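You operate a simulated robot arm through the tools that you are given. There is no shell and no other tool.

Carry out the task below with a simulated robot arm. There is one attempt and no reset: what you move stays moved.

TASK
Press a black seal into greased bearing 57.
Fine: block and seal of its size, one pull, tray in and guard shut; bearing and block stay in the press.

The check looks at the end state, three seconds after you hand in, the way a careful person would. Anything else that was tipped, shoved, dropped, spilled or broken makes it a failure. Lids that push on must go on centred and level and be pressed home; caps that screw on are set level and turned clockwise until they are tight.

THE ROBOT
A 6-joint arm with a two-finger gripper, fixed in place. Base frame: the origin is at the foot of the arm, x ahead of it, y to its left, z up. Readings come in cm, rad, newtons and seconds.
Its first joint turns from -2.897 to 2.897 rad. Payload 2.45 kg.
The tool frame sits at the grasp point between the pads (the TCP): z along the fingers, y along the line on which they close. The tips reach 2 cm beyond it. Largest opening 14 cm; the body of the gripper starts 16.8 cm behind the TCP.
Orientation is that of the tool frame in the base frame, as a unit quaternion [w, x, y, z]. With the fingers straight down and closing along the base's y, the tool's x points along the base's -x, its y along +y and its z along -z.

THE INTERFACE
- The arm moves only by the tool step_arm. Its argument "increments" is a list of rows, each an object (a shift or turn left out is 0, a gripper value left out holds the last) with "offset": the shift along the tool's x, y, z in m, a list of three; "turn": the turn, a rotation vector about the tool's x, y, z in rad, a list of three; "fingers": the gripper command, from -1 (fully open) to 1 (shut), values between in proportion. In form: [{"offset": [dx, dy, dz], "turn": [ax, ay, az], "fingers": fingers}, ...]. A call has 1 to 20 rows; each row is the pose to reach, as a shift and turn from the pose commanded when the call began, along the tool's axes at that moment. Each row takes 0.2 s and may step no farther than 5 cm and 0.15 rad from the row before; otherwise, or with a gripper value out of range, the whole call is refused. A pose out of reach is approached as far as the arm can. The call stops where the force on the tool passes 80 N (or 10 N more than at its start, if that is more) or the arm is blocked; 0.2 s more then pass. Each finger travels about 4.5 cm/s and halts on what it meets, pressing with about 43 N; the grip force reading is that of the motor and also rises with nothing between the fingers. The clock runs only during rows and for 0.2 s after the last one: add rows that repeat a pose to give the fingers time. The reply holds the time, the measured pose of the TCP, the force on the tool along the base axes, the opening and the grip force, in the units named above and with some noise, with the torque about the TCP (base axes, N m) and any sound that the robot's microphone picked up, and new pictures: "pictures" is both (left out), scene, wrist or none.
- Cameras (640 x 400 px; columns grow to the right, rows downward): "scene" is fixed at [40.22, -65.19, 164.67]; the picture's right is [0.60, -0.80, 0.00], its down [-0.60, -0.46, -0.66] and it looks along [0.52, 0.40, -0.75] (base axes); focal length 214 px, centre (320, 200). "wrist" rides on the gripper at [7.8, 1.1, -20.9] in the tool frame; the picture's right is [-0.14, 0.99, 0.00], its down [-0.92, -0.13, -0.37] and it looks along [-0.37, -0.05, 0.93] (tool axes); focal length 280 px, centre (320, 200). There is no depth. A picture from a camera that has moved, and an enlarged one, comes with that camera's place and axes in the base frame and with its lens.
- enlarge(camera, box): a new picture of the part [left, top, right, bottom] of that camera's present view, enlarged. The clock stands still meanwhile.
- hand_in(): hands the job in; it is judged then, once.

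Places have to be worked out from the pictures, the camera data and where the tool is seen. Open the gripper and draw the arm clear of the work before you hand the job in, unless the task says otherwise.

The tools are called after "Request:" as a command line: name --argument value ..., lists and objects as JSON in quotes. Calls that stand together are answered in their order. step_arm: Moves the arm, as the interface text tells. Its arguments: {"type":"object","properties":{"increments":{"type":"array"},"pictures":{"type":"string","enum":["both","scene","wrist","none"]}},"required":["increments"]} The other tools are called the same way: enlarge (camera, box) takes an enlarged picture of a part of a camera's view; hand_in () hands the job in.

At the start:

```text
time: 0.0
tcp_pos: [49.71, 26.99, 144.08]
tool_rot: [0.0, 0.0, 1.0, 0.0]
wrist_force: [-0.2, 0.1, 0.0]
ft_torque: [0.0, -0.03, 0.0]
finger_gap: 14.0
grasp_force: 0.0
```

scene: 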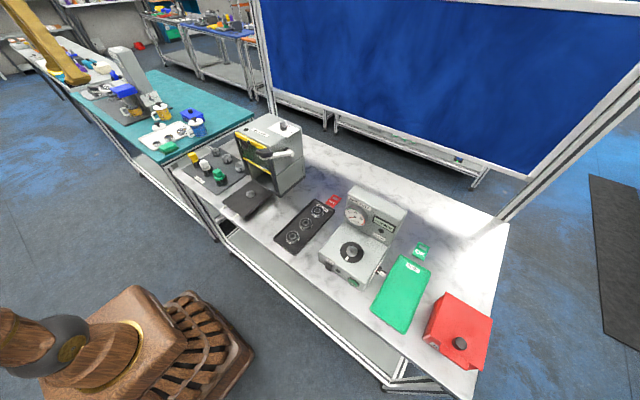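
wrist: 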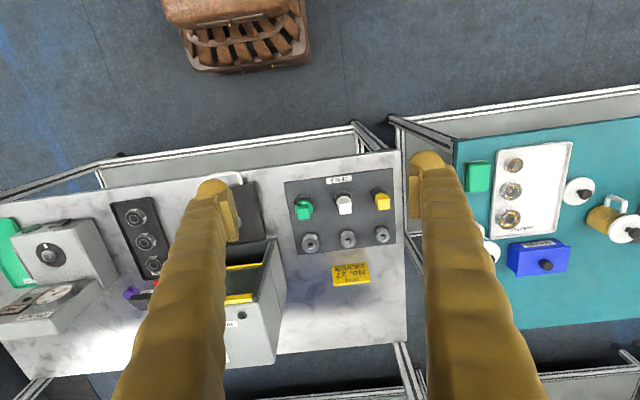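

The scene shows two benches with a press, a tray of bearings, a block rack and other stations. I'll look closer at each part before moving.

Request:
enlarge --camera "scene" --box '[170, 110, 330, 210]'

Request:
enlarge --camera "scene" --box '[260, 170, 500, 370]'

Request:
enlarge --camera "scene" --box '[70, 60, 250, 170]'

Request:
enlarge --camera "wrist" --box '[260, 140, 420, 300]'

Request:
enlarge --camera "wrist" --box '[0, 160, 300, 370]'

Request:
enlarge --camera "wrist" --box '[440, 120, 640, 290]'

```text
4.00 times, centred on (250, 160) of scene
camera zoom: at [40.22, -65.19, 164.67], right [0.6, -0.8, 0.0], down [-0.6, -0.46, -0.66], along [0.52, 0.4, -0.75], focal length 858 px, centre (600, 360)
```

zoom: 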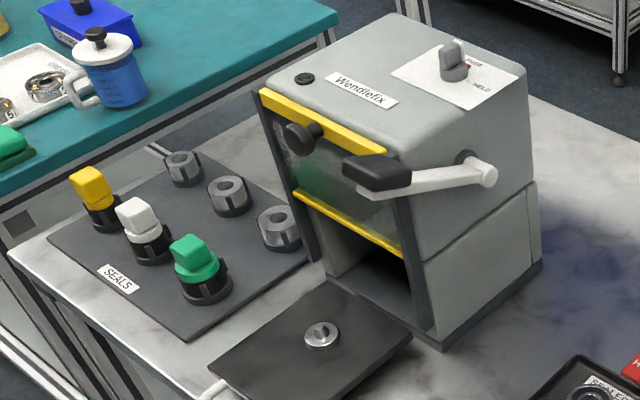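

```text
2.00 times, centred on (380, 270) of scene
camera zoom: at [40.22, -65.19, 164.67], right [0.6, -0.8, 0.0], down [-0.6, -0.46, -0.66], along [0.52, 0.4, -0.75], focal length 429 px, centre (200, 60)
```

zoom: 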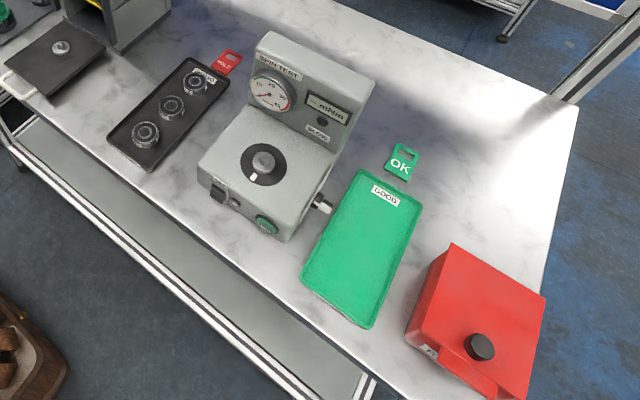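

```text
3.56 times, centred on (160, 115) of scene
camera zoom: at [40.22, -65.19, 164.67], right [0.6, -0.8, 0.0], down [-0.6, -0.46, -0.66], along [0.52, 0.4, -0.75], focal length 763 px, centre (889, 502)
```

zoom: 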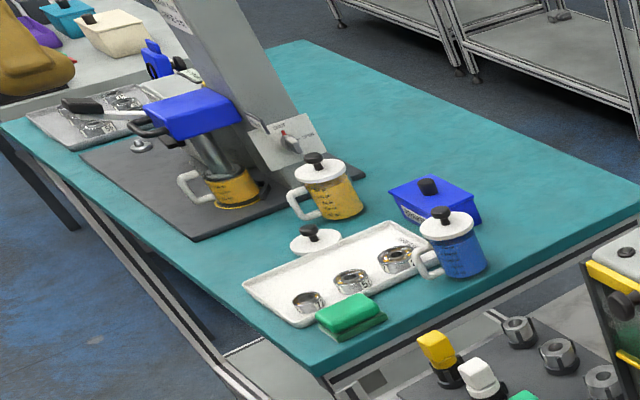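

```text
2.50 times, centred on (340, 220) of wrist
camera zoom: at [42.1, 28.01, 164.87], right [0.14, 0.99, 0.0], down [0.92, -0.13, 0.37], along [0.37, -0.05, -0.93], focal length 701 px, centre (270, 150)
```

zoom: 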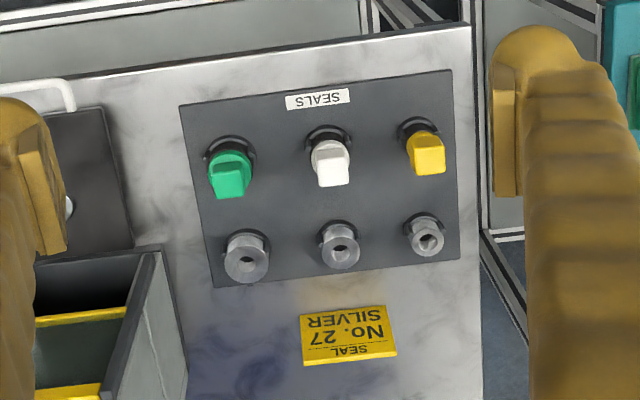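

```text
1.90 times, centred on (150, 265) of wrist
camera zoom: at [42.1, 28.01, 164.87], right [0.14, 0.99, 0.0], down [0.92, -0.13, 0.37], along [0.37, -0.05, -0.93], focal length 534 px, centre (644, 76)
```

zoom: 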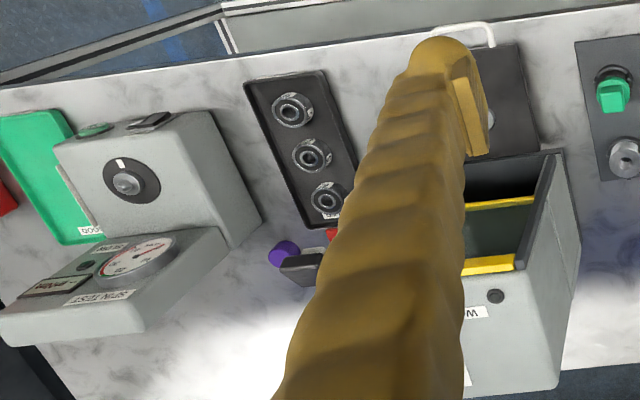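

```text
2.35 times, centred on (540, 205) of wrist
camera zoom: at [42.1, 28.01, 164.87], right [0.14, 0.99, 0.0], down [0.92, -0.13, 0.37], along [0.37, -0.05, -0.93], focal length 660 px, centre (-198, 188)
```

zoom: 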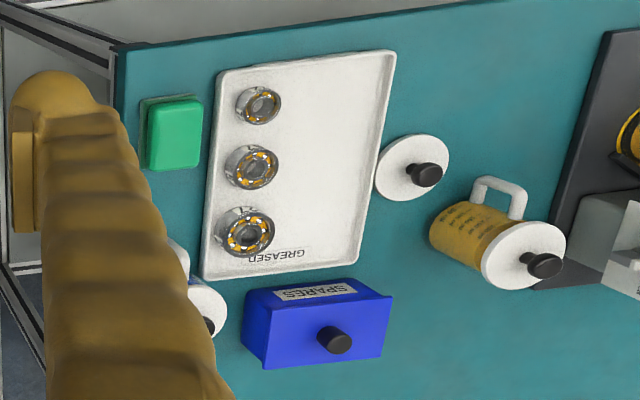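

The benches look to be about 91–92 cm high, with the press top near 120 cm. The press stands ahead at about x=85, y=2, and the seal board is centred near (77, 30). I'll come down over the open area in front of the seal board for a closer look.

Request:
step_arm --increments '[{"offset": [-0.01, 0.011, 0.033]}, {"offset": [-0.02, 0.022, 0.066]}, {"offset": [-0.03, 0.033, 0.099]}, {"offset": [-0.04, 0.044, 0.132]}, {"offset": [-0.05, 0.055, 0.165]}, {"offset": [-0.06, 0.066, 0.198]}, {"offset": [-0.07, 0.077, 0.231]}, {"offset": [-0.08, 0.088, 0.26]}, {"offset": [-0.08, 0.088, 0.26]}]'

```text
time: 2.0
tcp_pos: [57.76, 35.97, 117.89]
tool_rot: [-0.001, 0.0, 1.0, 0.0]
wrist_force: [-0.7, 0.0, -0.2]
ft_torque: [0.04, 0.0, 0.01]
finger_gap: 14.0
grasp_force: 0.1
camera wrist: at [50.01, 36.96, 138.75], right [0.14, 0.99, 0.0], down [0.92, -0.13, 0.37], along [0.37, -0.05, -0.93], focal length 280 px, centre (320, 200)
```

scene: 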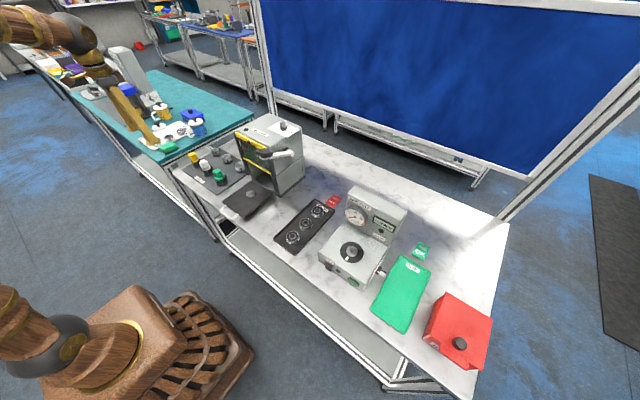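
wrist: 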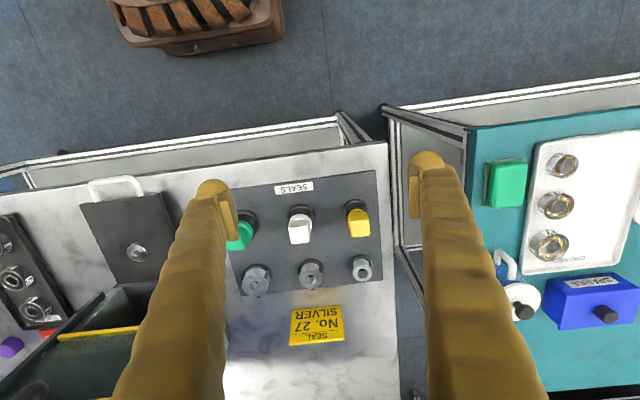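

Request:
enlarge --camera "wrist" --box '[220, 170, 400, 350]'

Request:
enlarge --camera "wrist" --box '[520, 130, 640, 280]'

Request:
enlarge --camera "wrist" --box '[0, 170, 220, 390]'

```text
2.22 times, centred on (310, 260) of wrist
camera zoom: at [50.01, 36.96, 138.75], right [0.14, 0.99, 0.0], down [0.92, -0.13, 0.37], along [0.37, -0.05, -0.93], focal length 623 px, centre (342, 67)
```

zoom: 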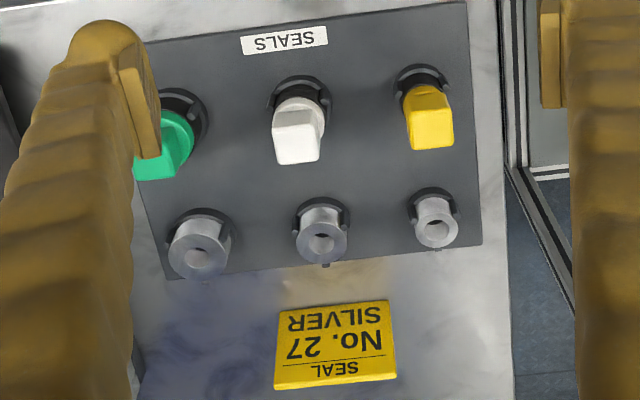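

```text
2.67 times, centred on (580, 205) of wrist
camera zoom: at [50.01, 36.96, 138.75], right [0.14, 0.99, 0.0], down [0.92, -0.13, 0.37], along [0.37, -0.05, -0.93], focal length 748 px, centre (-373, 187)
```

zoom: 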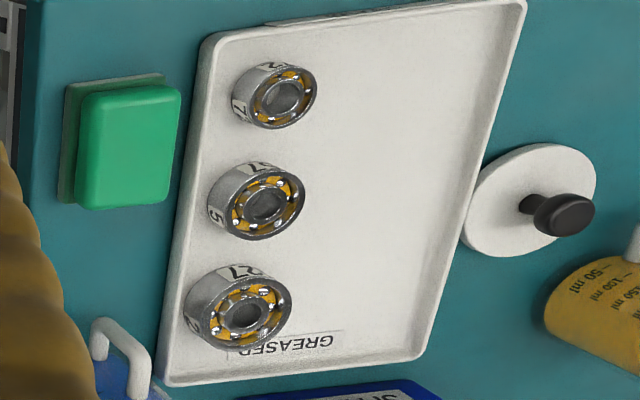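

```text
1.82 times, centred on (110, 280) of wrist
camera zoom: at [50.01, 36.96, 138.75], right [0.14, 0.99, 0.0], down [0.92, -0.13, 0.37], along [0.37, -0.05, -0.93], focal length 510 px, centre (702, 54)
```

zoom: 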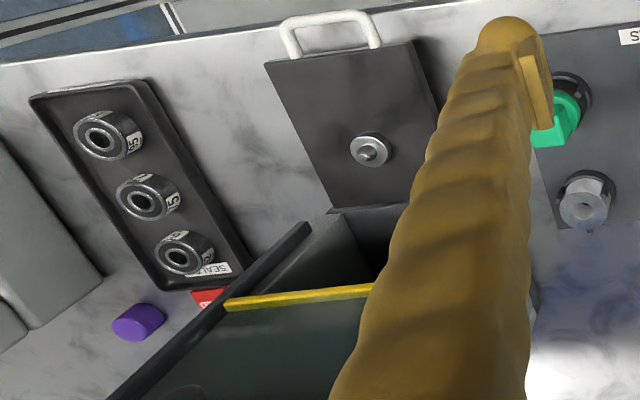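

The bearings in the greased tray carry numbers on their sides. I'll come closer to the seal board to see how the handled items and the tubes are built.

Request:
step_arm --increments '[{"offset": [-0.01, -0.01, 0.03]}, {"offset": [-0.02, -0.02, 0.06]}, {"offset": [-0.03, -0.03, 0.09]}, {"offset": [-0.04, -0.05, 0.12]}, {"offset": [-0.04, -0.05, 0.12]}]' --pictures "wrist"

Request:
enlarge --camera "wrist" --box '[220, 200, 420, 400]'

```text
time: 3.2
tcp_pos: [61.7, 30.56, 105.75]
tool_rot: [0.0, 0.0, 1.0, 0.0]
wrist_force: [0.1, -0.3, -0.6]
ft_torque: [-0.01, 0.01, 0.01]
finger_gap: 13.99
grasp_force: 0.1
camera wrist: at [54.0, 31.73, 126.57], right [0.14, 0.99, 0.0], down [0.92, -0.13, 0.37], along [0.37, -0.05, -0.93], focal length 280 px, centre (320, 200)
```

wrist: 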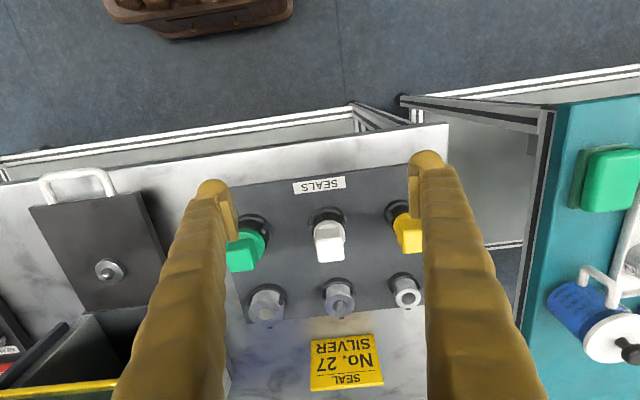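

```text
2.00 times, centred on (320, 300) of wrist
camera zoom: at [54.0, 31.73, 126.57], right [0.14, 0.99, 0.0], down [0.92, -0.13, 0.37], along [0.37, -0.05, -0.93], focal length 561 px, centre (320, 0)
```

zoom: 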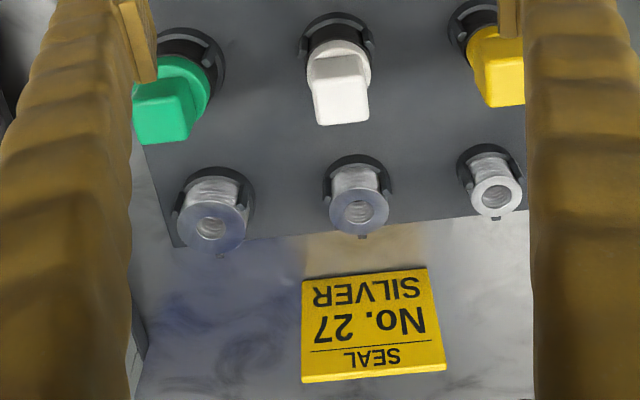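

The bottom row looks like stacks of silver seal rings held by posts. The top row looks like black seal stacks with a coloured-handle block resting on each. I'll tilt the wrist forward for a side view to confirm the stacking and measure heights.

Request:
step_arm --increments '[{"offset": [0.015, 0, 0.0], "turn": [0, -0.14, 0]}, {"offset": [0.03, 0, 0.0], "turn": [0, -0.28, 0]}, {"offset": [0.045, 0, 0.0], "turn": [0, -0.42, 0]}, {"offset": [0.06, 0, 0.0], "turn": [0, -0.56, 0]}, {"offset": [0.07, 0, 0.0], "turn": [0, -0.7, 0]}, {"offset": [0.08, 0, 0.0], "turn": [0, -0.8, 0]}, {"offset": [0.08, 0, 0.0], "turn": [0, -0.8, 0]}]' --pictures "wrist"

Request:
enlarge --camera "wrist" --box '[220, 130, 420, 280]'

```text
time: 4.8
tcp_pos: [53.65, 30.8, 106.07]
tool_rot: [0.39, 0.0, 0.921, 0.0]
wrist_force: [-0.3, -0.1, -0.4]
ft_torque: [-0.02, 0.05, -0.06]
finger_gap: 14.0
grasp_force: 0.0
camera wrist: at [33.43, 31.82, 114.93], right [0.1, 0.99, 0.1], down [0.38, -0.13, 0.92], along [0.92, -0.05, -0.39], focal length 280 px, centre (320, 200)
```

wrist: 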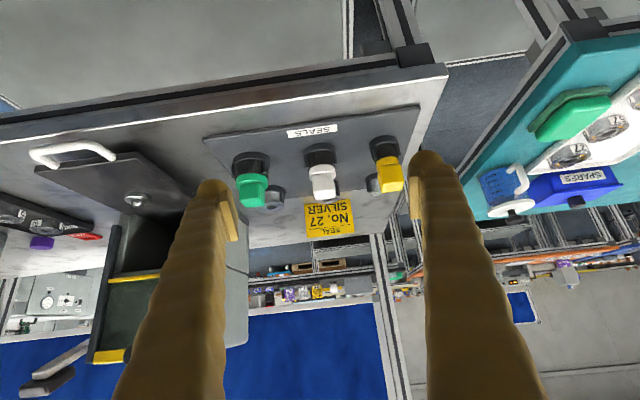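

```text
2.67 times, centred on (320, 205) of wrist
camera zoom: at [33.43, 31.82, 114.93], right [0.1, 0.99, 0.1], down [0.38, -0.13, 0.92], along [0.92, -0.05, -0.39], focal length 748 px, centre (320, 187)
```

zoom: 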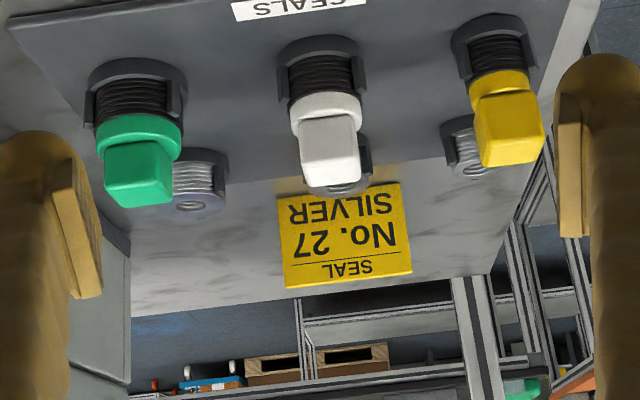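

This confirms it: each black stack has a coloured block sitting on top, and the silver stacks are bare. From this angle I'll zoom in on the greased tray, the press and the press tray.

Request:
enlarge --camera "wrist" --box '[520, 60, 640, 220]'

Request:
enlarge --camera "wrist" --box '[0, 130, 220, 400]'

Request:
enlarge --camera "scene" --box '[230, 105, 330, 205]'

Request:
enlarge --camera "scene" --box '[260, 185, 350, 265]'

```text
2.50 times, centred on (580, 140) of wrist
camera zoom: at [33.43, 31.82, 114.93], right [0.1, 0.99, 0.1], down [0.38, -0.13, 0.92], along [0.92, -0.05, -0.39], focal length 701 px, centre (-330, 350)
```

zoom: 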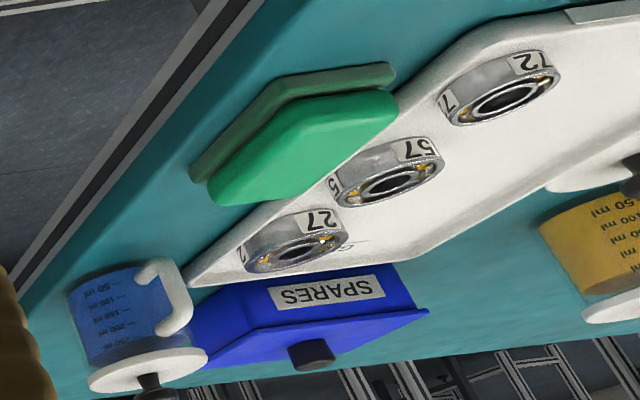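

```text
1.48 times, centred on (110, 265) of wrist
camera zoom: at [33.43, 31.82, 114.93], right [0.1, 0.99, 0.1], down [0.38, -0.13, 0.92], along [0.92, -0.05, -0.39], focal length 415 px, centre (631, 104)
```

zoom: 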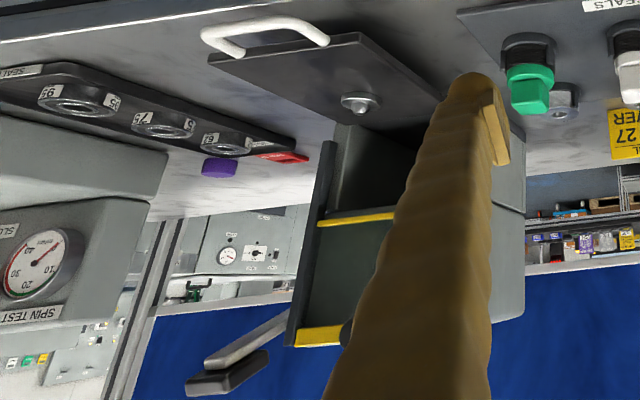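

```text
4.00 times, centred on (280, 155) of scene
camera zoom: at [40.22, -65.19, 164.67], right [0.6, -0.8, 0.0], down [-0.6, -0.46, -0.66], along [0.52, 0.4, -0.75], focal length 858 px, centre (480, 380)
```

zoom: 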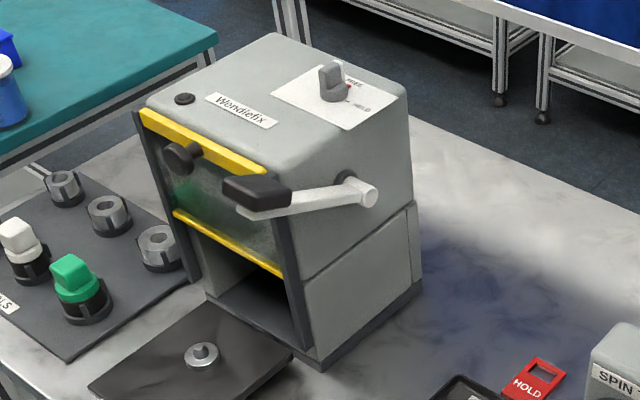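

```text
5.00 times, centred on (305, 225) of scene
camera zoom: at [40.22, -65.19, 164.67], right [0.6, -0.8, 0.0], down [-0.6, -0.46, -0.66], along [0.52, 0.4, -0.75], focal length 1072 px, centre (395, 75)
```

zoom: 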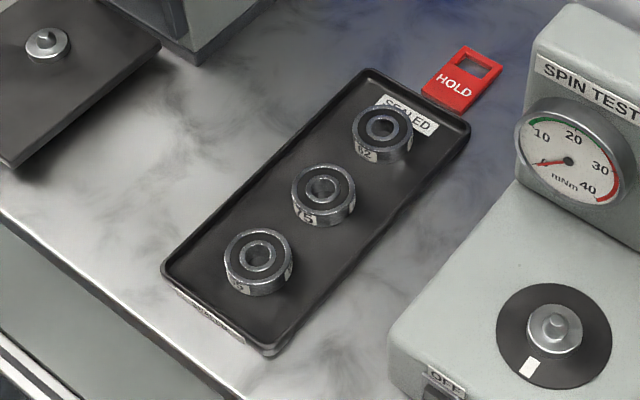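

The greased tray holds 72, 57 and 27, and 57 is the middle one. Next I'll straighten the wrist and rise over the front of the press, to read its switch and see the guard, knob and lever.

Request:
step_arm --increments '[{"offset": [-0.026, -0.031, -0.011], "turn": [0, 0.07, 0]}, {"offset": [-0.053, -0.061, -0.022], "turn": [0, 0.14, 0]}, {"offset": [-0.079, -0.092, -0.033], "turn": [0, 0.21, 0]}, {"offset": [-0.105, -0.123, -0.045], "turn": [0, 0.28, 0]}, {"offset": [-0.131, -0.153, -0.056], "turn": [0, 0.35, 0]}, {"offset": [-0.158, -0.184, -0.067], "turn": [0, 0.42, 0]}, {"offset": [-0.184, -0.215, -0.078], "turn": [0, 0.49, 0]}, {"offset": [-0.21, -0.245, -0.089], "turn": [0, 0.56, 0]}, {"offset": [-0.236, -0.276, -0.1], "turn": [0, 0.63, 0]}, {"offset": [-0.263, -0.307, -0.112], "turn": [0, 0.7, 0]}, {"offset": [-0.289, -0.337, -0.123], "turn": [0, 0.75, 0]}, {"offset": [-0.315, -0.368, -0.134], "turn": [0, 0.8, 0]}, {"offset": [-0.315, -0.368, -0.134], "turn": [0, 0.8, 0]}]'

Request:
enlarge --camera "wrist" --box '[220, 200, 420, 400]'

```text
time: 7.6
tcp_pos: [66.14, -6.18, 137.8]
tool_rot: [0.0, 0.001, 1.0, 0.0]
wrist_force: [0.1, 0.6, 0.0]
ft_torque: [0.0, 0.03, 0.0]
finger_gap: 14.0
grasp_force: 0.1
camera wrist: at [58.41, -5.15, 158.71], right [0.14, 0.99, 0.0], down [0.92, -0.13, 0.37], along [0.36, -0.05, -0.93], focal length 280 px, centre (320, 200)
```

scene: 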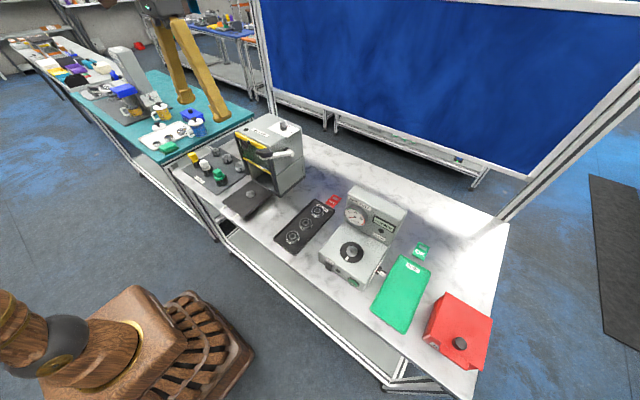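
wrist: 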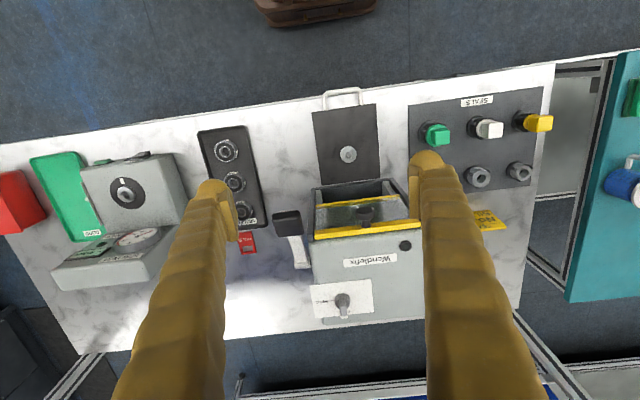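

```text
2.00 times, centred on (320, 300) of wrist
camera zoom: at [58.41, -5.15, 158.71], right [0.14, 0.99, 0.0], down [0.92, -0.13, 0.37], along [0.36, -0.05, -0.93], focal length 561 px, centre (320, 0)
```

zoom: 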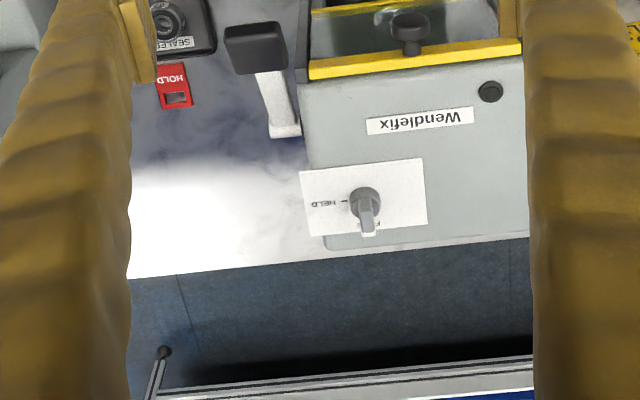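

The switch on the press top has a "HELD" mark and a second mark near its red pointer. I'll enlarge it from both cameras.

Request:
enlarge --camera "scene" --box '[262, 112, 302, 137]'

Request:
enlarge --camera "wrist" --box '[300, 270, 390, 325]'

Request:
enlarge --camera "wrist" --box '[260, 160, 430, 270]'

```text
16.00 times, centred on (282, 124) of scene
camera zoom: at [40.22, -65.19, 164.67], right [0.6, -0.8, 0.0], down [-0.6, -0.46, -0.66], along [0.52, 0.4, -0.75], focal length 3432 px, centre (928, 1408)
```

zoom: 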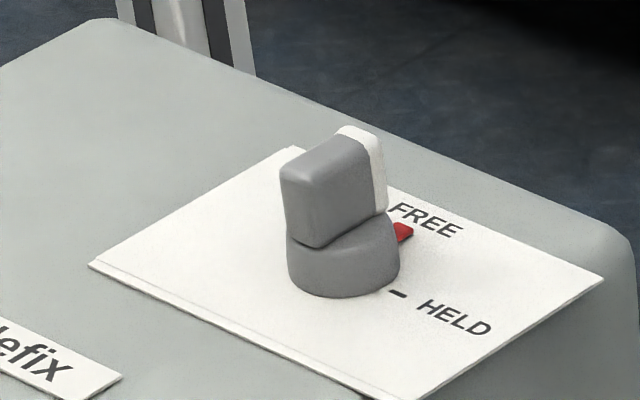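

```text
7.11 times, centred on (345, 298) of wrist
camera zoom: at [58.41, -5.15, 158.71], right [0.14, 0.99, 0.0], down [0.92, -0.13, 0.37], along [0.36, -0.05, -0.93], focal length 1994 px, centre (142, -493)
```

zoom: 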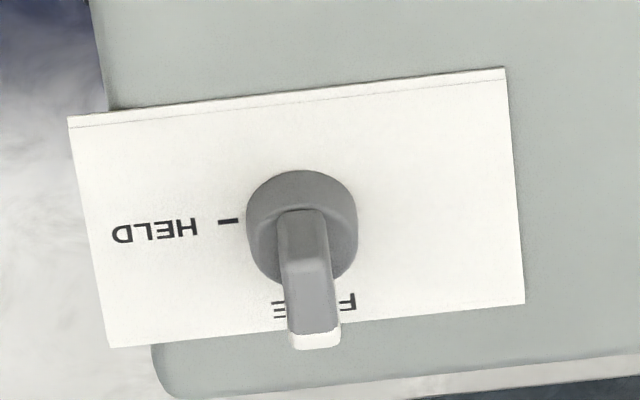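

```text
3.64 times, centred on (345, 215) of wrist
camera zoom: at [58.41, -5.15, 158.71], right [0.14, 0.99, 0.0], down [0.92, -0.13, 0.37], along [0.36, -0.05, -0.93], focal length 1020 px, centre (229, 146)
```

zoom: 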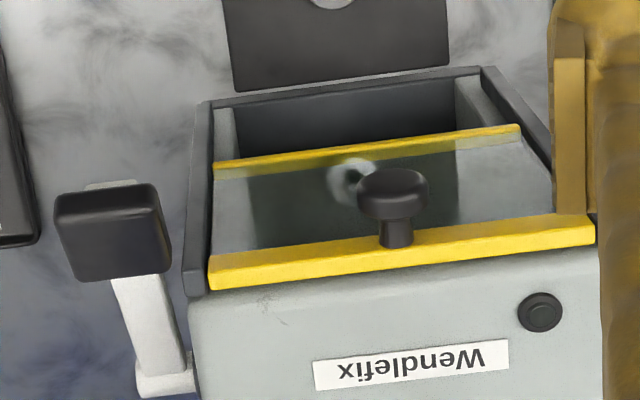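

The switch is set to FREE. The guard is up, the tray is out, and the lever is on the −y side. Now I'll swing over to the teal bench, yawed 45° to face outward, and look at bearing 57.

Request:
step_arm --increments '[{"offset": [0.008, 0.044, 0.009], "turn": [0, 0, -0.056]}, {"offset": [0.016, 0.087, 0.017], "turn": [0, 0, -0.112]}, {"offset": [0.024, 0.131, 0.026], "turn": [0, 0, -0.168]}, {"offset": [0.031, 0.174, 0.034], "turn": [0, 0, -0.224]}, {"offset": [0.039, 0.218, 0.043], "turn": [0, 0, -0.28]}, {"offset": [0.047, 0.261, 0.051], "turn": [0, 0, -0.337]}, {"offset": [0.055, 0.305, 0.06], "turn": [0, 0, -0.393]}, {"offset": [0.063, 0.349, 0.069], "turn": [0, 0, -0.449]}, {"offset": [0.071, 0.392, 0.077], "turn": [0, 0, -0.505]}, {"offset": [0.079, 0.436, 0.086], "turn": [0, 0, -0.561]}, {"offset": [0.086, 0.479, 0.094], "turn": [0, 0, -0.617]}, {"offset": [0.094, 0.523, 0.103], "turn": [0, 0, -0.673]}, {"offset": [0.102, 0.566, 0.111], "turn": [0, 0, -0.729]}, {"offset": [0.11, 0.61, 0.12], "turn": [0, 0, -0.785]}, {"offset": [0.11, 0.61, 0.12], "turn": [0, 0, -0.785]}]'

Request:
enlarge --camera "wrist" --box '[200, 150, 440, 300]'

```text
time: 10.8
tcp_pos: [55.07, 55.26, 126.19]
tool_rot: [0.0, -0.382, 0.924, 0.0]
wrist_force: [-0.4, -0.3, -0.3]
ft_torque: [0.02, 0.01, 0.0]
finger_gap: 14.01
grasp_force: 0.0
camera wrist: at [48.93, 50.54, 147.01], right [-0.6, 0.8, 0.0], down [0.74, 0.56, 0.37], along [0.29, 0.22, -0.93], focal length 280 px, centre (320, 200)
```

scene: 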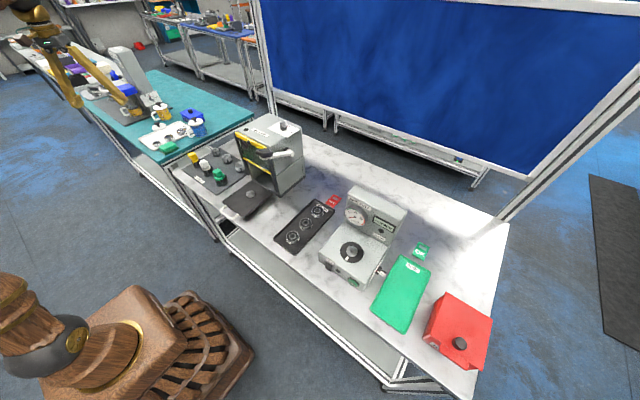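
wrist: 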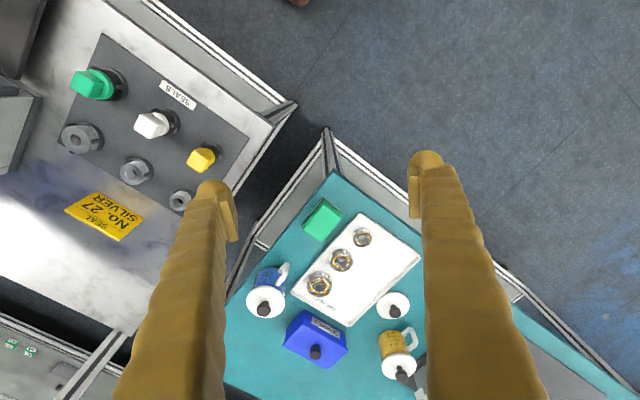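

```text
2.67 times, centred on (320, 225) of wrist
camera zoom: at [48.93, 50.54, 147.01], right [-0.6, 0.8, 0.0], down [0.74, 0.56, 0.37], along [0.29, 0.22, -0.93], focal length 748 px, centre (320, 133)
```

zoom: 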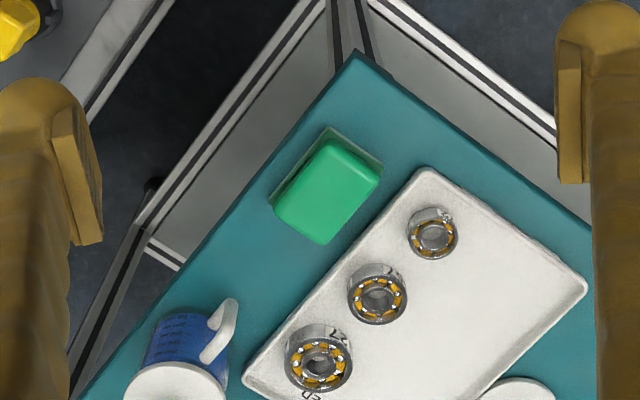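

Bearing 57 measures about 5.1 cm across at roughly (74.7, 76.2), so it is the middle size (72 is about 4.2 and 27 about 6.1). It sits at radius 107, so I will need to tilt the tool outward to reach it. I'll first yaw to 90° so the fingers close along x and stay clear of the tray rim.

Request:
step_arm --increments '[{"offset": [-0.02, -0.005, 0.013], "turn": [0, 0, -0.13]}, {"offset": [-0.04, -0.01, 0.027], "turn": [0, 0, -0.26]}, {"offset": [-0.062, -0.015, 0.041], "turn": [0, 0, -0.39]}, {"offset": [-0.083, -0.02, 0.055], "turn": [0, 0, -0.52]}, {"offset": [-0.104, -0.025, 0.068], "turn": [0, 0, -0.655]}, {"offset": [-0.124, -0.03, 0.082], "turn": [0, 0, -0.785]}, {"offset": [-0.124, -0.03, 0.082], "turn": [0, 0, -0.785]}]' --pictures "wrist"

```text
time: 12.4
tcp_pos: [66.01, 61.61, 117.73]
tool_rot: [0.0, 0.707, -0.707, 0.001]
wrist_force: [-0.3, 0.0, 0.0]
ft_torque: [0.01, 0.05, -0.02]
finger_gap: 14.01
grasp_force: 0.0
camera wrist: at [65.06, 53.81, 138.56], right [-0.99, 0.14, 0.0], down [0.13, 0.92, 0.37], along [0.05, 0.37, -0.93], focal length 280 px, centre (320, 200)
```

wrist: 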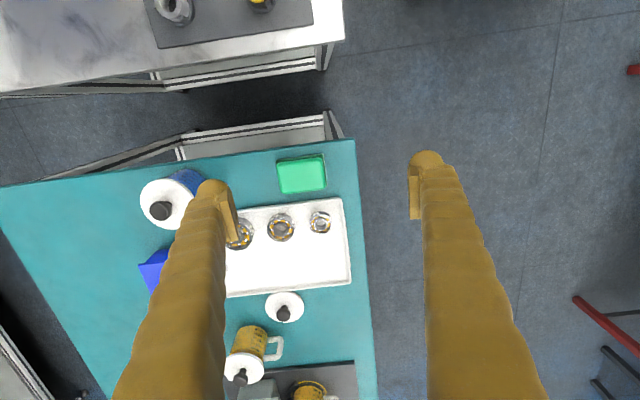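

I'll tilt outward by 0.5 rad, close the fingers to about 7 cm and hover nearer the bearing, staying clear of the blue mug at about (87, 65).

Request:
step_arm --increments '[{"offset": [-0.012, -0.015, 0.012], "turn": [0, -0.1, 0], "fingers": 0.0}, {"offset": [-0.024, -0.03, 0.024], "turn": [0, -0.2, 0]}, {"offset": [-0.036, -0.045, 0.036], "turn": [0, -0.3, 0]}, {"offset": [-0.048, -0.06, 0.048], "turn": [0, -0.4, 0]}, {"offset": [-0.06, -0.075, 0.06], "turn": [0, -0.5, 0]}, {"offset": [-0.07, -0.087, 0.075], "turn": [0, -0.5, 0]}, {"offset": [-0.07, -0.087, 0.075], "turn": [0, -0.5, 0]}]'

Request:
enlarge --camera "wrist" --box '[200, 150, 440, 300]'

```text
time: 14.0
tcp_pos: [74.72, 68.56, 110.46]
tool_rot: [0.176, -0.685, 0.685, 0.176]
wrist_force: [0.8, 0.2, -0.5]
ft_torque: [-0.02, -0.02, 0.02]
finger_gap: 7.01
grasp_force: 0.1
camera wrist: at [73.79, 51.71, 124.98], right [-0.99, 0.12, 0.07], down [0.13, 0.63, 0.77], along [0.05, 0.77, -0.64], focal length 280 px, centre (320, 200)
```

scene: 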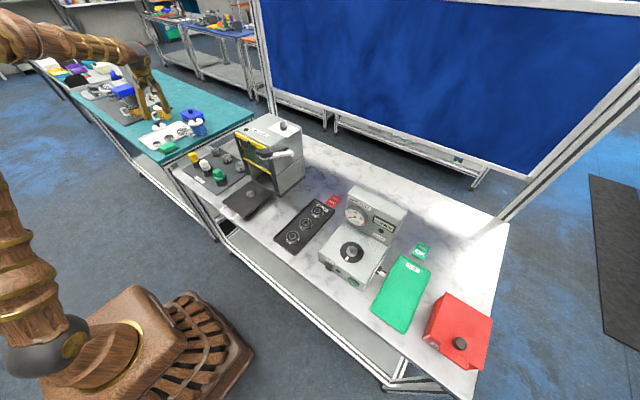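
wrist: 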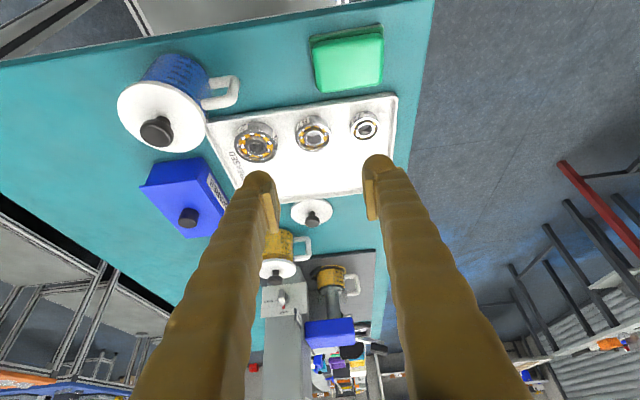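

```text
2.67 times, centred on (320, 225) of wrist
camera zoom: at [73.79, 51.71, 124.98], right [-0.99, 0.12, 0.07], down [0.13, 0.63, 0.77], along [0.05, 0.77, -0.64], focal length 748 px, centre (320, 133)
```

zoom: 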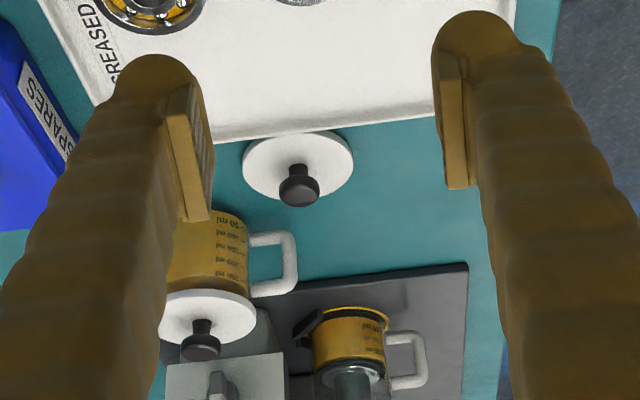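

Request:
enlarge --camera "wrist" --box '[200, 80, 420, 200]'

Request:
enlarge --camera "wrist" --box '[270, 95, 360, 155]'

```text
2.91 times, centred on (310, 140) of wrist
camera zoom: at [73.79, 51.71, 124.98], right [-0.99, 0.12, 0.07], down [0.13, 0.63, 0.77], along [0.05, 0.77, -0.64], focal length 816 px, centre (349, 374)
```

zoom: 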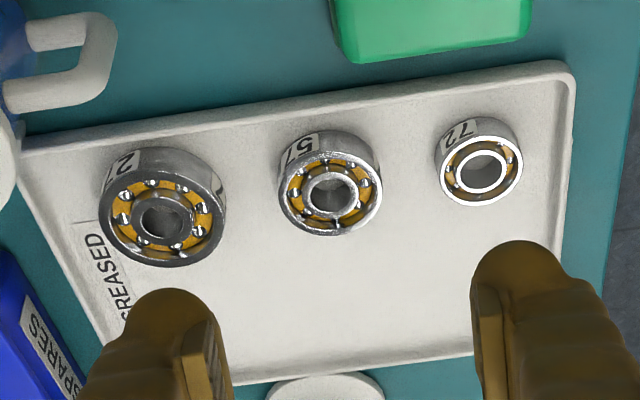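

```text
6.67 times, centred on (315, 125) of wrist
camera zoom: at [73.79, 51.71, 124.98], right [-0.99, 0.12, 0.07], down [0.13, 0.63, 0.77], along [0.05, 0.77, -0.64], focal length 1869 px, centre (353, 700)
```

zoom: 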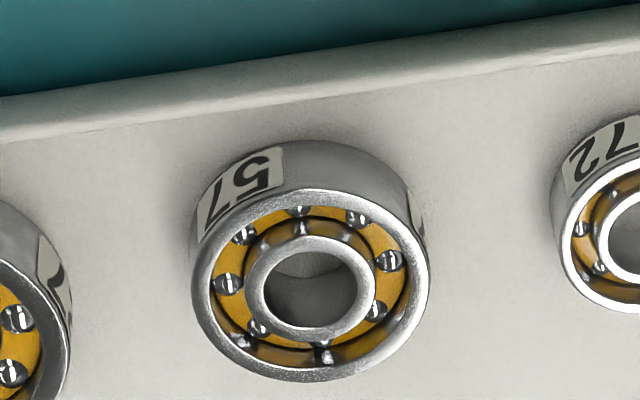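

Bearing 57 is clear in view, 5.05 cm across and about 1.7 cm tall. I triangulate its top centre at about (75.5, 76.6, 92.9). I'll lower to a hover just above it with the fingers about 6.2 cm apart.

Request:
step_arm --increments '[{"offset": [-0.0046, -0.002, 0.035], "fingers": 0.11}, {"offset": [-0.0093, -0.004, 0.07]}, {"offset": [-0.014, -0.006, 0.105]}, {"offset": [-0.0186, -0.008, 0.141]}, {"offset": [-0.0186, -0.008, 0.141]}]'

Request:
enlarge --camera "wrist" --box '[200, 100, 440, 250]'

Request:
enlarge --camera "scene" --box '[120, 80, 230, 160]'

```text
time: 15.2
tcp_pos: [75.44, 76.91, 98.56]
tool_rot: [0.176, -0.684, 0.686, 0.175]
wrist_force: [-1.0, 0.3, -0.3]
ft_torque: [0.0, 0.01, -0.02]
finger_gap: 6.23
grasp_force: 0.0
camera wrist: at [74.42, 60.04, 113.11], right [-0.99, 0.12, 0.07], down [0.13, 0.63, 0.76], along [0.05, 0.77, -0.64], focal length 280 px, centre (320, 200)
```

scene: 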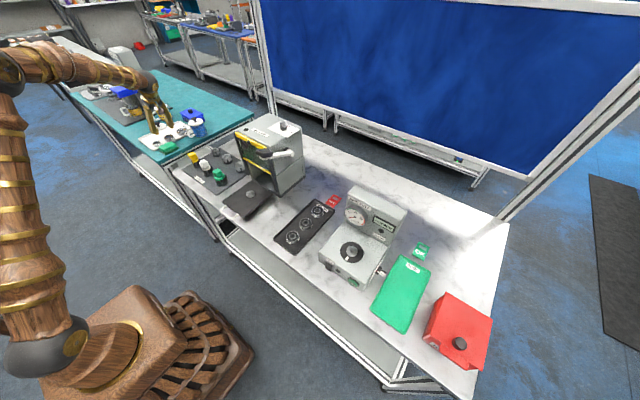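
wrist: 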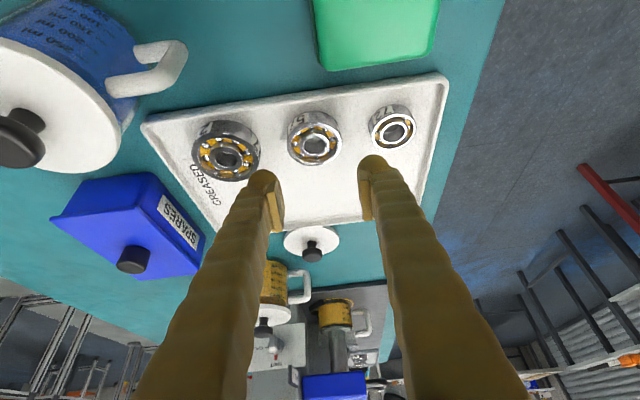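

```text
2.67 times, centred on (320, 175) of wrist
camera zoom: at [74.42, 60.04, 113.11], right [-0.99, 0.12, 0.07], down [0.13, 0.63, 0.76], along [0.05, 0.77, -0.64], focal length 748 px, centre (320, 267)
```

zoom: 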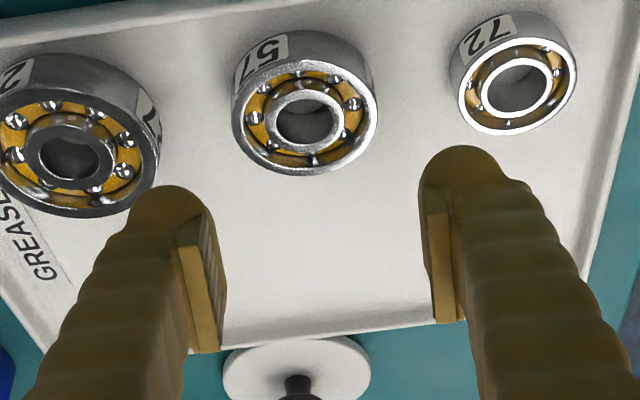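

```text
5.00 times, centred on (175, 120) of scene
camera zoom: at [40.22, -65.19, 164.67], right [0.6, -0.8, 0.0], down [-0.6, -0.46, -0.66], along [0.52, 0.4, -0.75], focal length 1072 px, centre (1045, 600)
```

zoom: 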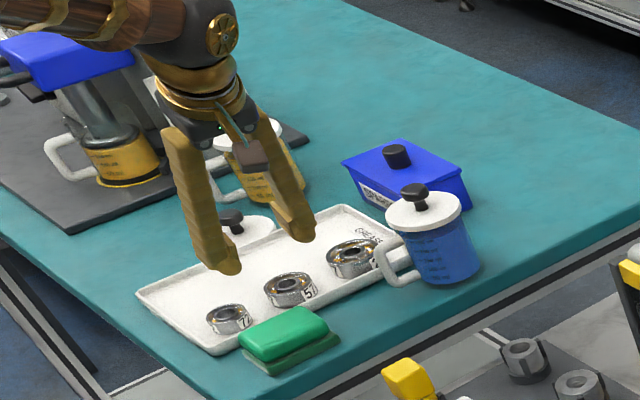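

The hover position is good: bearing centre about (75.6, 76.6), TCP at x=75.44. I'll shift slightly and lower to TCP z≈95, then check before the last centimetre.

Request:
step_arm --increments '[{"offset": [0.006, -0.0016, 0.012], "fingers": 0.11}, {"offset": [0.011, -0.0016, 0.022]}, {"offset": [0.0165, -0.0016, 0.0315]}, {"offset": [0.0165, -0.0016, 0.0315]}]' --pictures "wrist"

Request:
enlarge --camera "wrist" --box '[240, 120, 400, 220]'

Request:
enlarge --camera "scene" --box '[145, 100, 205, 140]'

```text
time: 16.2
tcp_pos: [75.82, 76.87, 95.03]
tool_rot: [0.175, -0.685, 0.685, 0.176]
wrist_force: [0.2, 0.5, 0.8]
ft_torque: [0.0, 0.02, 0.03]
finger_gap: 6.21
grasp_force: 0.0
camera wrist: at [74.78, 60.0, 109.67], right [-0.99, 0.12, 0.07], down [0.13, 0.63, 0.77], along [0.05, 0.77, -0.64], focal length 280 px, centre (320, 200)
```

wrist: 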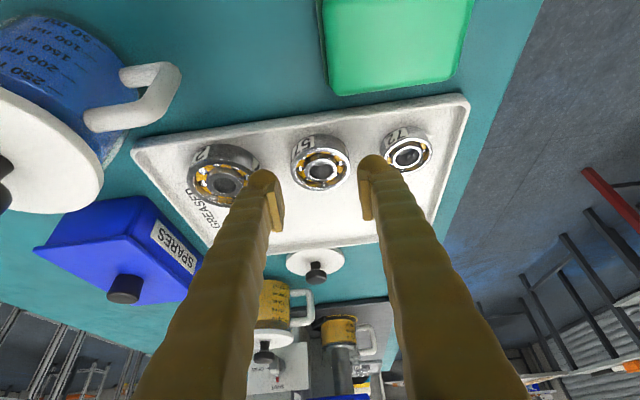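

```text
4.00 times, centred on (320, 170) of wrist
camera zoom: at [74.78, 60.0, 109.67], right [-0.99, 0.12, 0.07], down [0.13, 0.63, 0.77], along [0.05, 0.77, -0.64], focal length 1122 px, centre (320, 320)
```

zoom: 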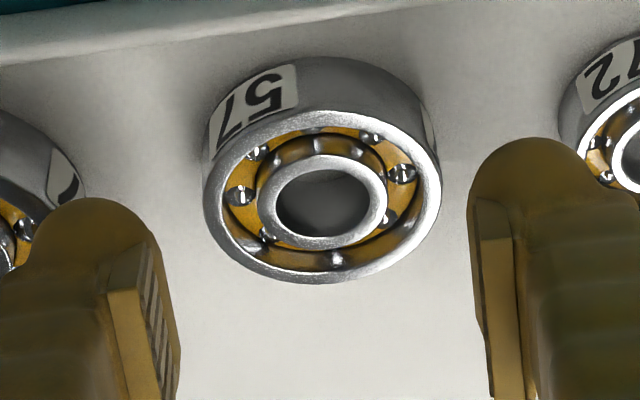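

```text
10.00 times, centred on (175, 120) of scene
camera zoom: at [40.22, -65.19, 164.67], right [0.6, -0.8, 0.0], down [-0.6, -0.46, -0.66], along [0.52, 0.4, -0.75], focal length 2145 px, centre (1770, 1000)
```

zoom: 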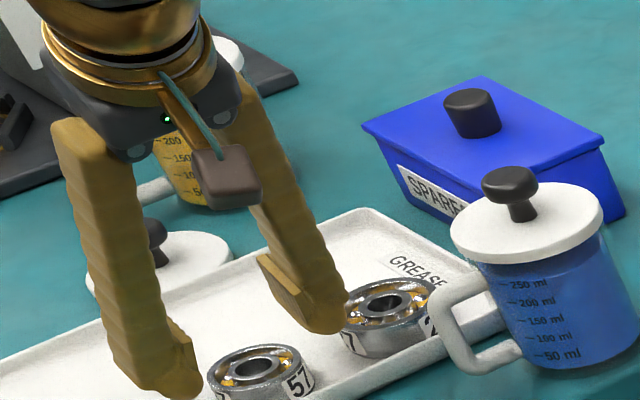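

The bearing centre works out at (75.65, 76.57), inside the finger gap with margin on both sides. I'll go down to TCP z≈94.15 and check for contact force before gripping.

Request:
step_arm --increments '[{"offset": [0.0016, 0.0015, 0.004], "fingers": 0.11}, {"offset": [0.0032, 0.0015, 0.0079]}, {"offset": [0.0032, 0.0015, 0.0079]}]' --pictures "wrist"

Request:
enlarge --camera "wrist" --box '[240, 120, 400, 220]'

```text
time: 17.0
tcp_pos: [75.61, 77.02, 94.36]
tool_rot: [0.175, -0.685, 0.686, 0.174]
wrist_force: [0.0, -0.4, -1.0]
ft_torque: [0.05, -0.02, 0.0]
finger_gap: 6.24
grasp_force: 0.1
camera wrist: at [74.58, 60.16, 108.83], right [-0.99, 0.12, 0.07], down [0.13, 0.63, 0.76], along [0.05, 0.77, -0.64], focal length 280 px, centre (320, 200)
```

wrist: 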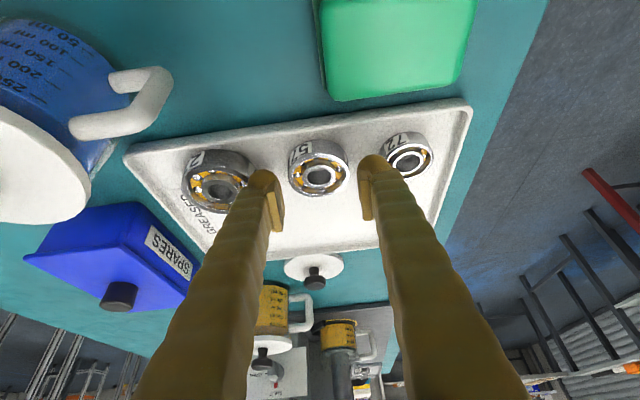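

```text
4.00 times, centred on (320, 170) of wrist
camera zoom: at [74.58, 60.16, 108.83], right [-0.99, 0.12, 0.07], down [0.13, 0.63, 0.76], along [0.05, 0.77, -0.64], focal length 1122 px, centre (320, 320)
```

zoom: 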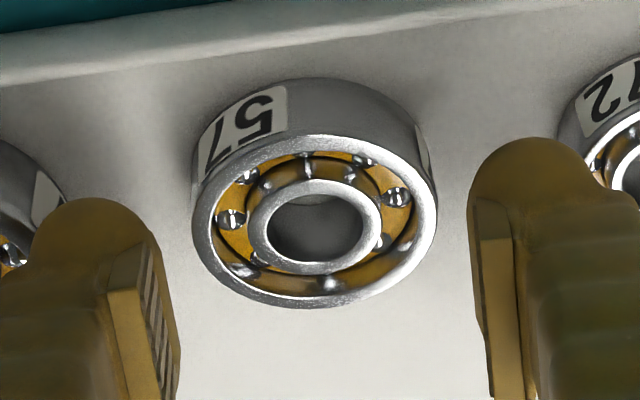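

The bearing still measures at (75.66, 76.5) with its top at about 92.8, and there is no contact force yet. I'll lower another 0.45 cm so the pads overlap most of the ring's height, then check again.

Request:
step_arm --increments '[{"offset": [0.0011, 0.0, 0.002], "fingers": 0.11}, {"offset": [0.0024, 0.0, 0.0044]}, {"offset": [0.0024, 0.0, 0.0044]}]' --pictures "none"

Request:
enlarge --camera "wrist" --box '[240, 120, 400, 220]'

```text
time: 17.8
tcp_pos: [75.61, 76.97, 93.93]
tool_rot: [0.176, -0.685, 0.685, 0.175]
wrist_force: [-1.3, -2.0, 9.0]
ft_torque: [-0.14, -0.47, -0.11]
finger_gap: 6.25
grasp_force: 0.1
```

```text
4.00 times, centred on (320, 170) of wrist
camera zoom: at [74.57, 60.19, 108.42], right [-0.99, 0.12, 0.07], down [0.13, 0.63, 0.77], along [0.05, 0.77, -0.64], focal length 1122 px, centre (320, 320)
```

zoom: 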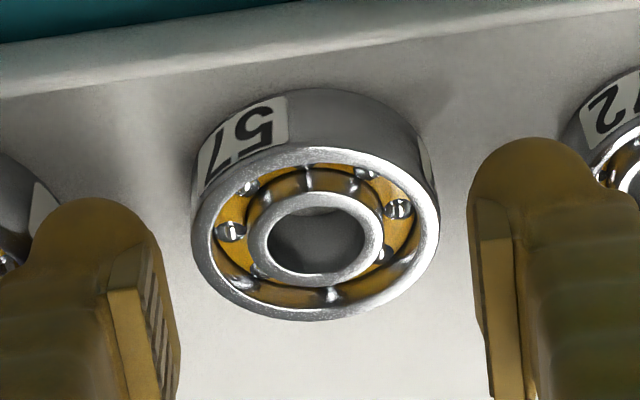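

There is about 9 N of contact on the +x finger side, either the tray floor or the neighbouring 27 bearing. I'll look from the scene camera before doing anything else.

Request:
enlarge --camera "scene" --box '[155, 112, 203, 142]'

Request:
enlarge --camera "wrist" --box '[170, 130, 290, 205]'

```text
13.33 times, centred on (179, 127) of scene
camera zoom: at [40.22, -65.19, 164.67], right [0.6, -0.8, 0.0], down [-0.6, -0.46, -0.66], along [0.52, 0.4, -0.75], focal length 2860 px, centre (2200, 1173)
```

zoom: 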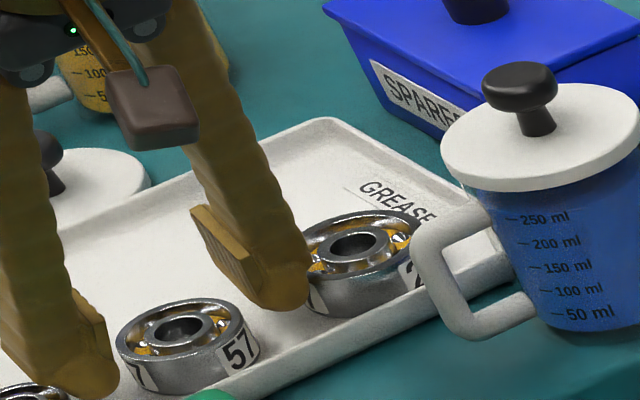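

```text
5.33 times, centred on (230, 168) of wrist
camera zoom: at [74.57, 60.19, 108.42], right [-0.99, 0.12, 0.07], down [0.13, 0.63, 0.77], along [0.05, 0.77, -0.64], focal length 1495 px, centre (800, 373)
```

zoom: 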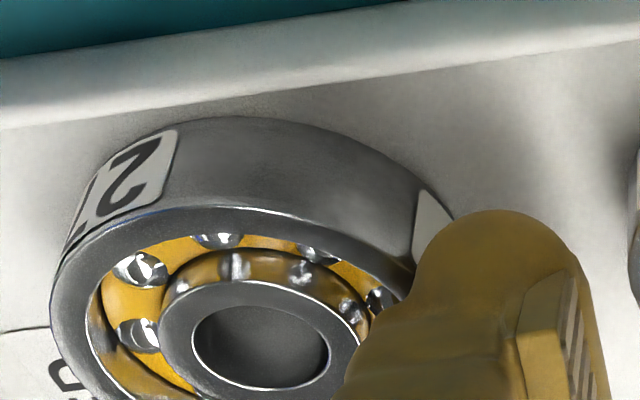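

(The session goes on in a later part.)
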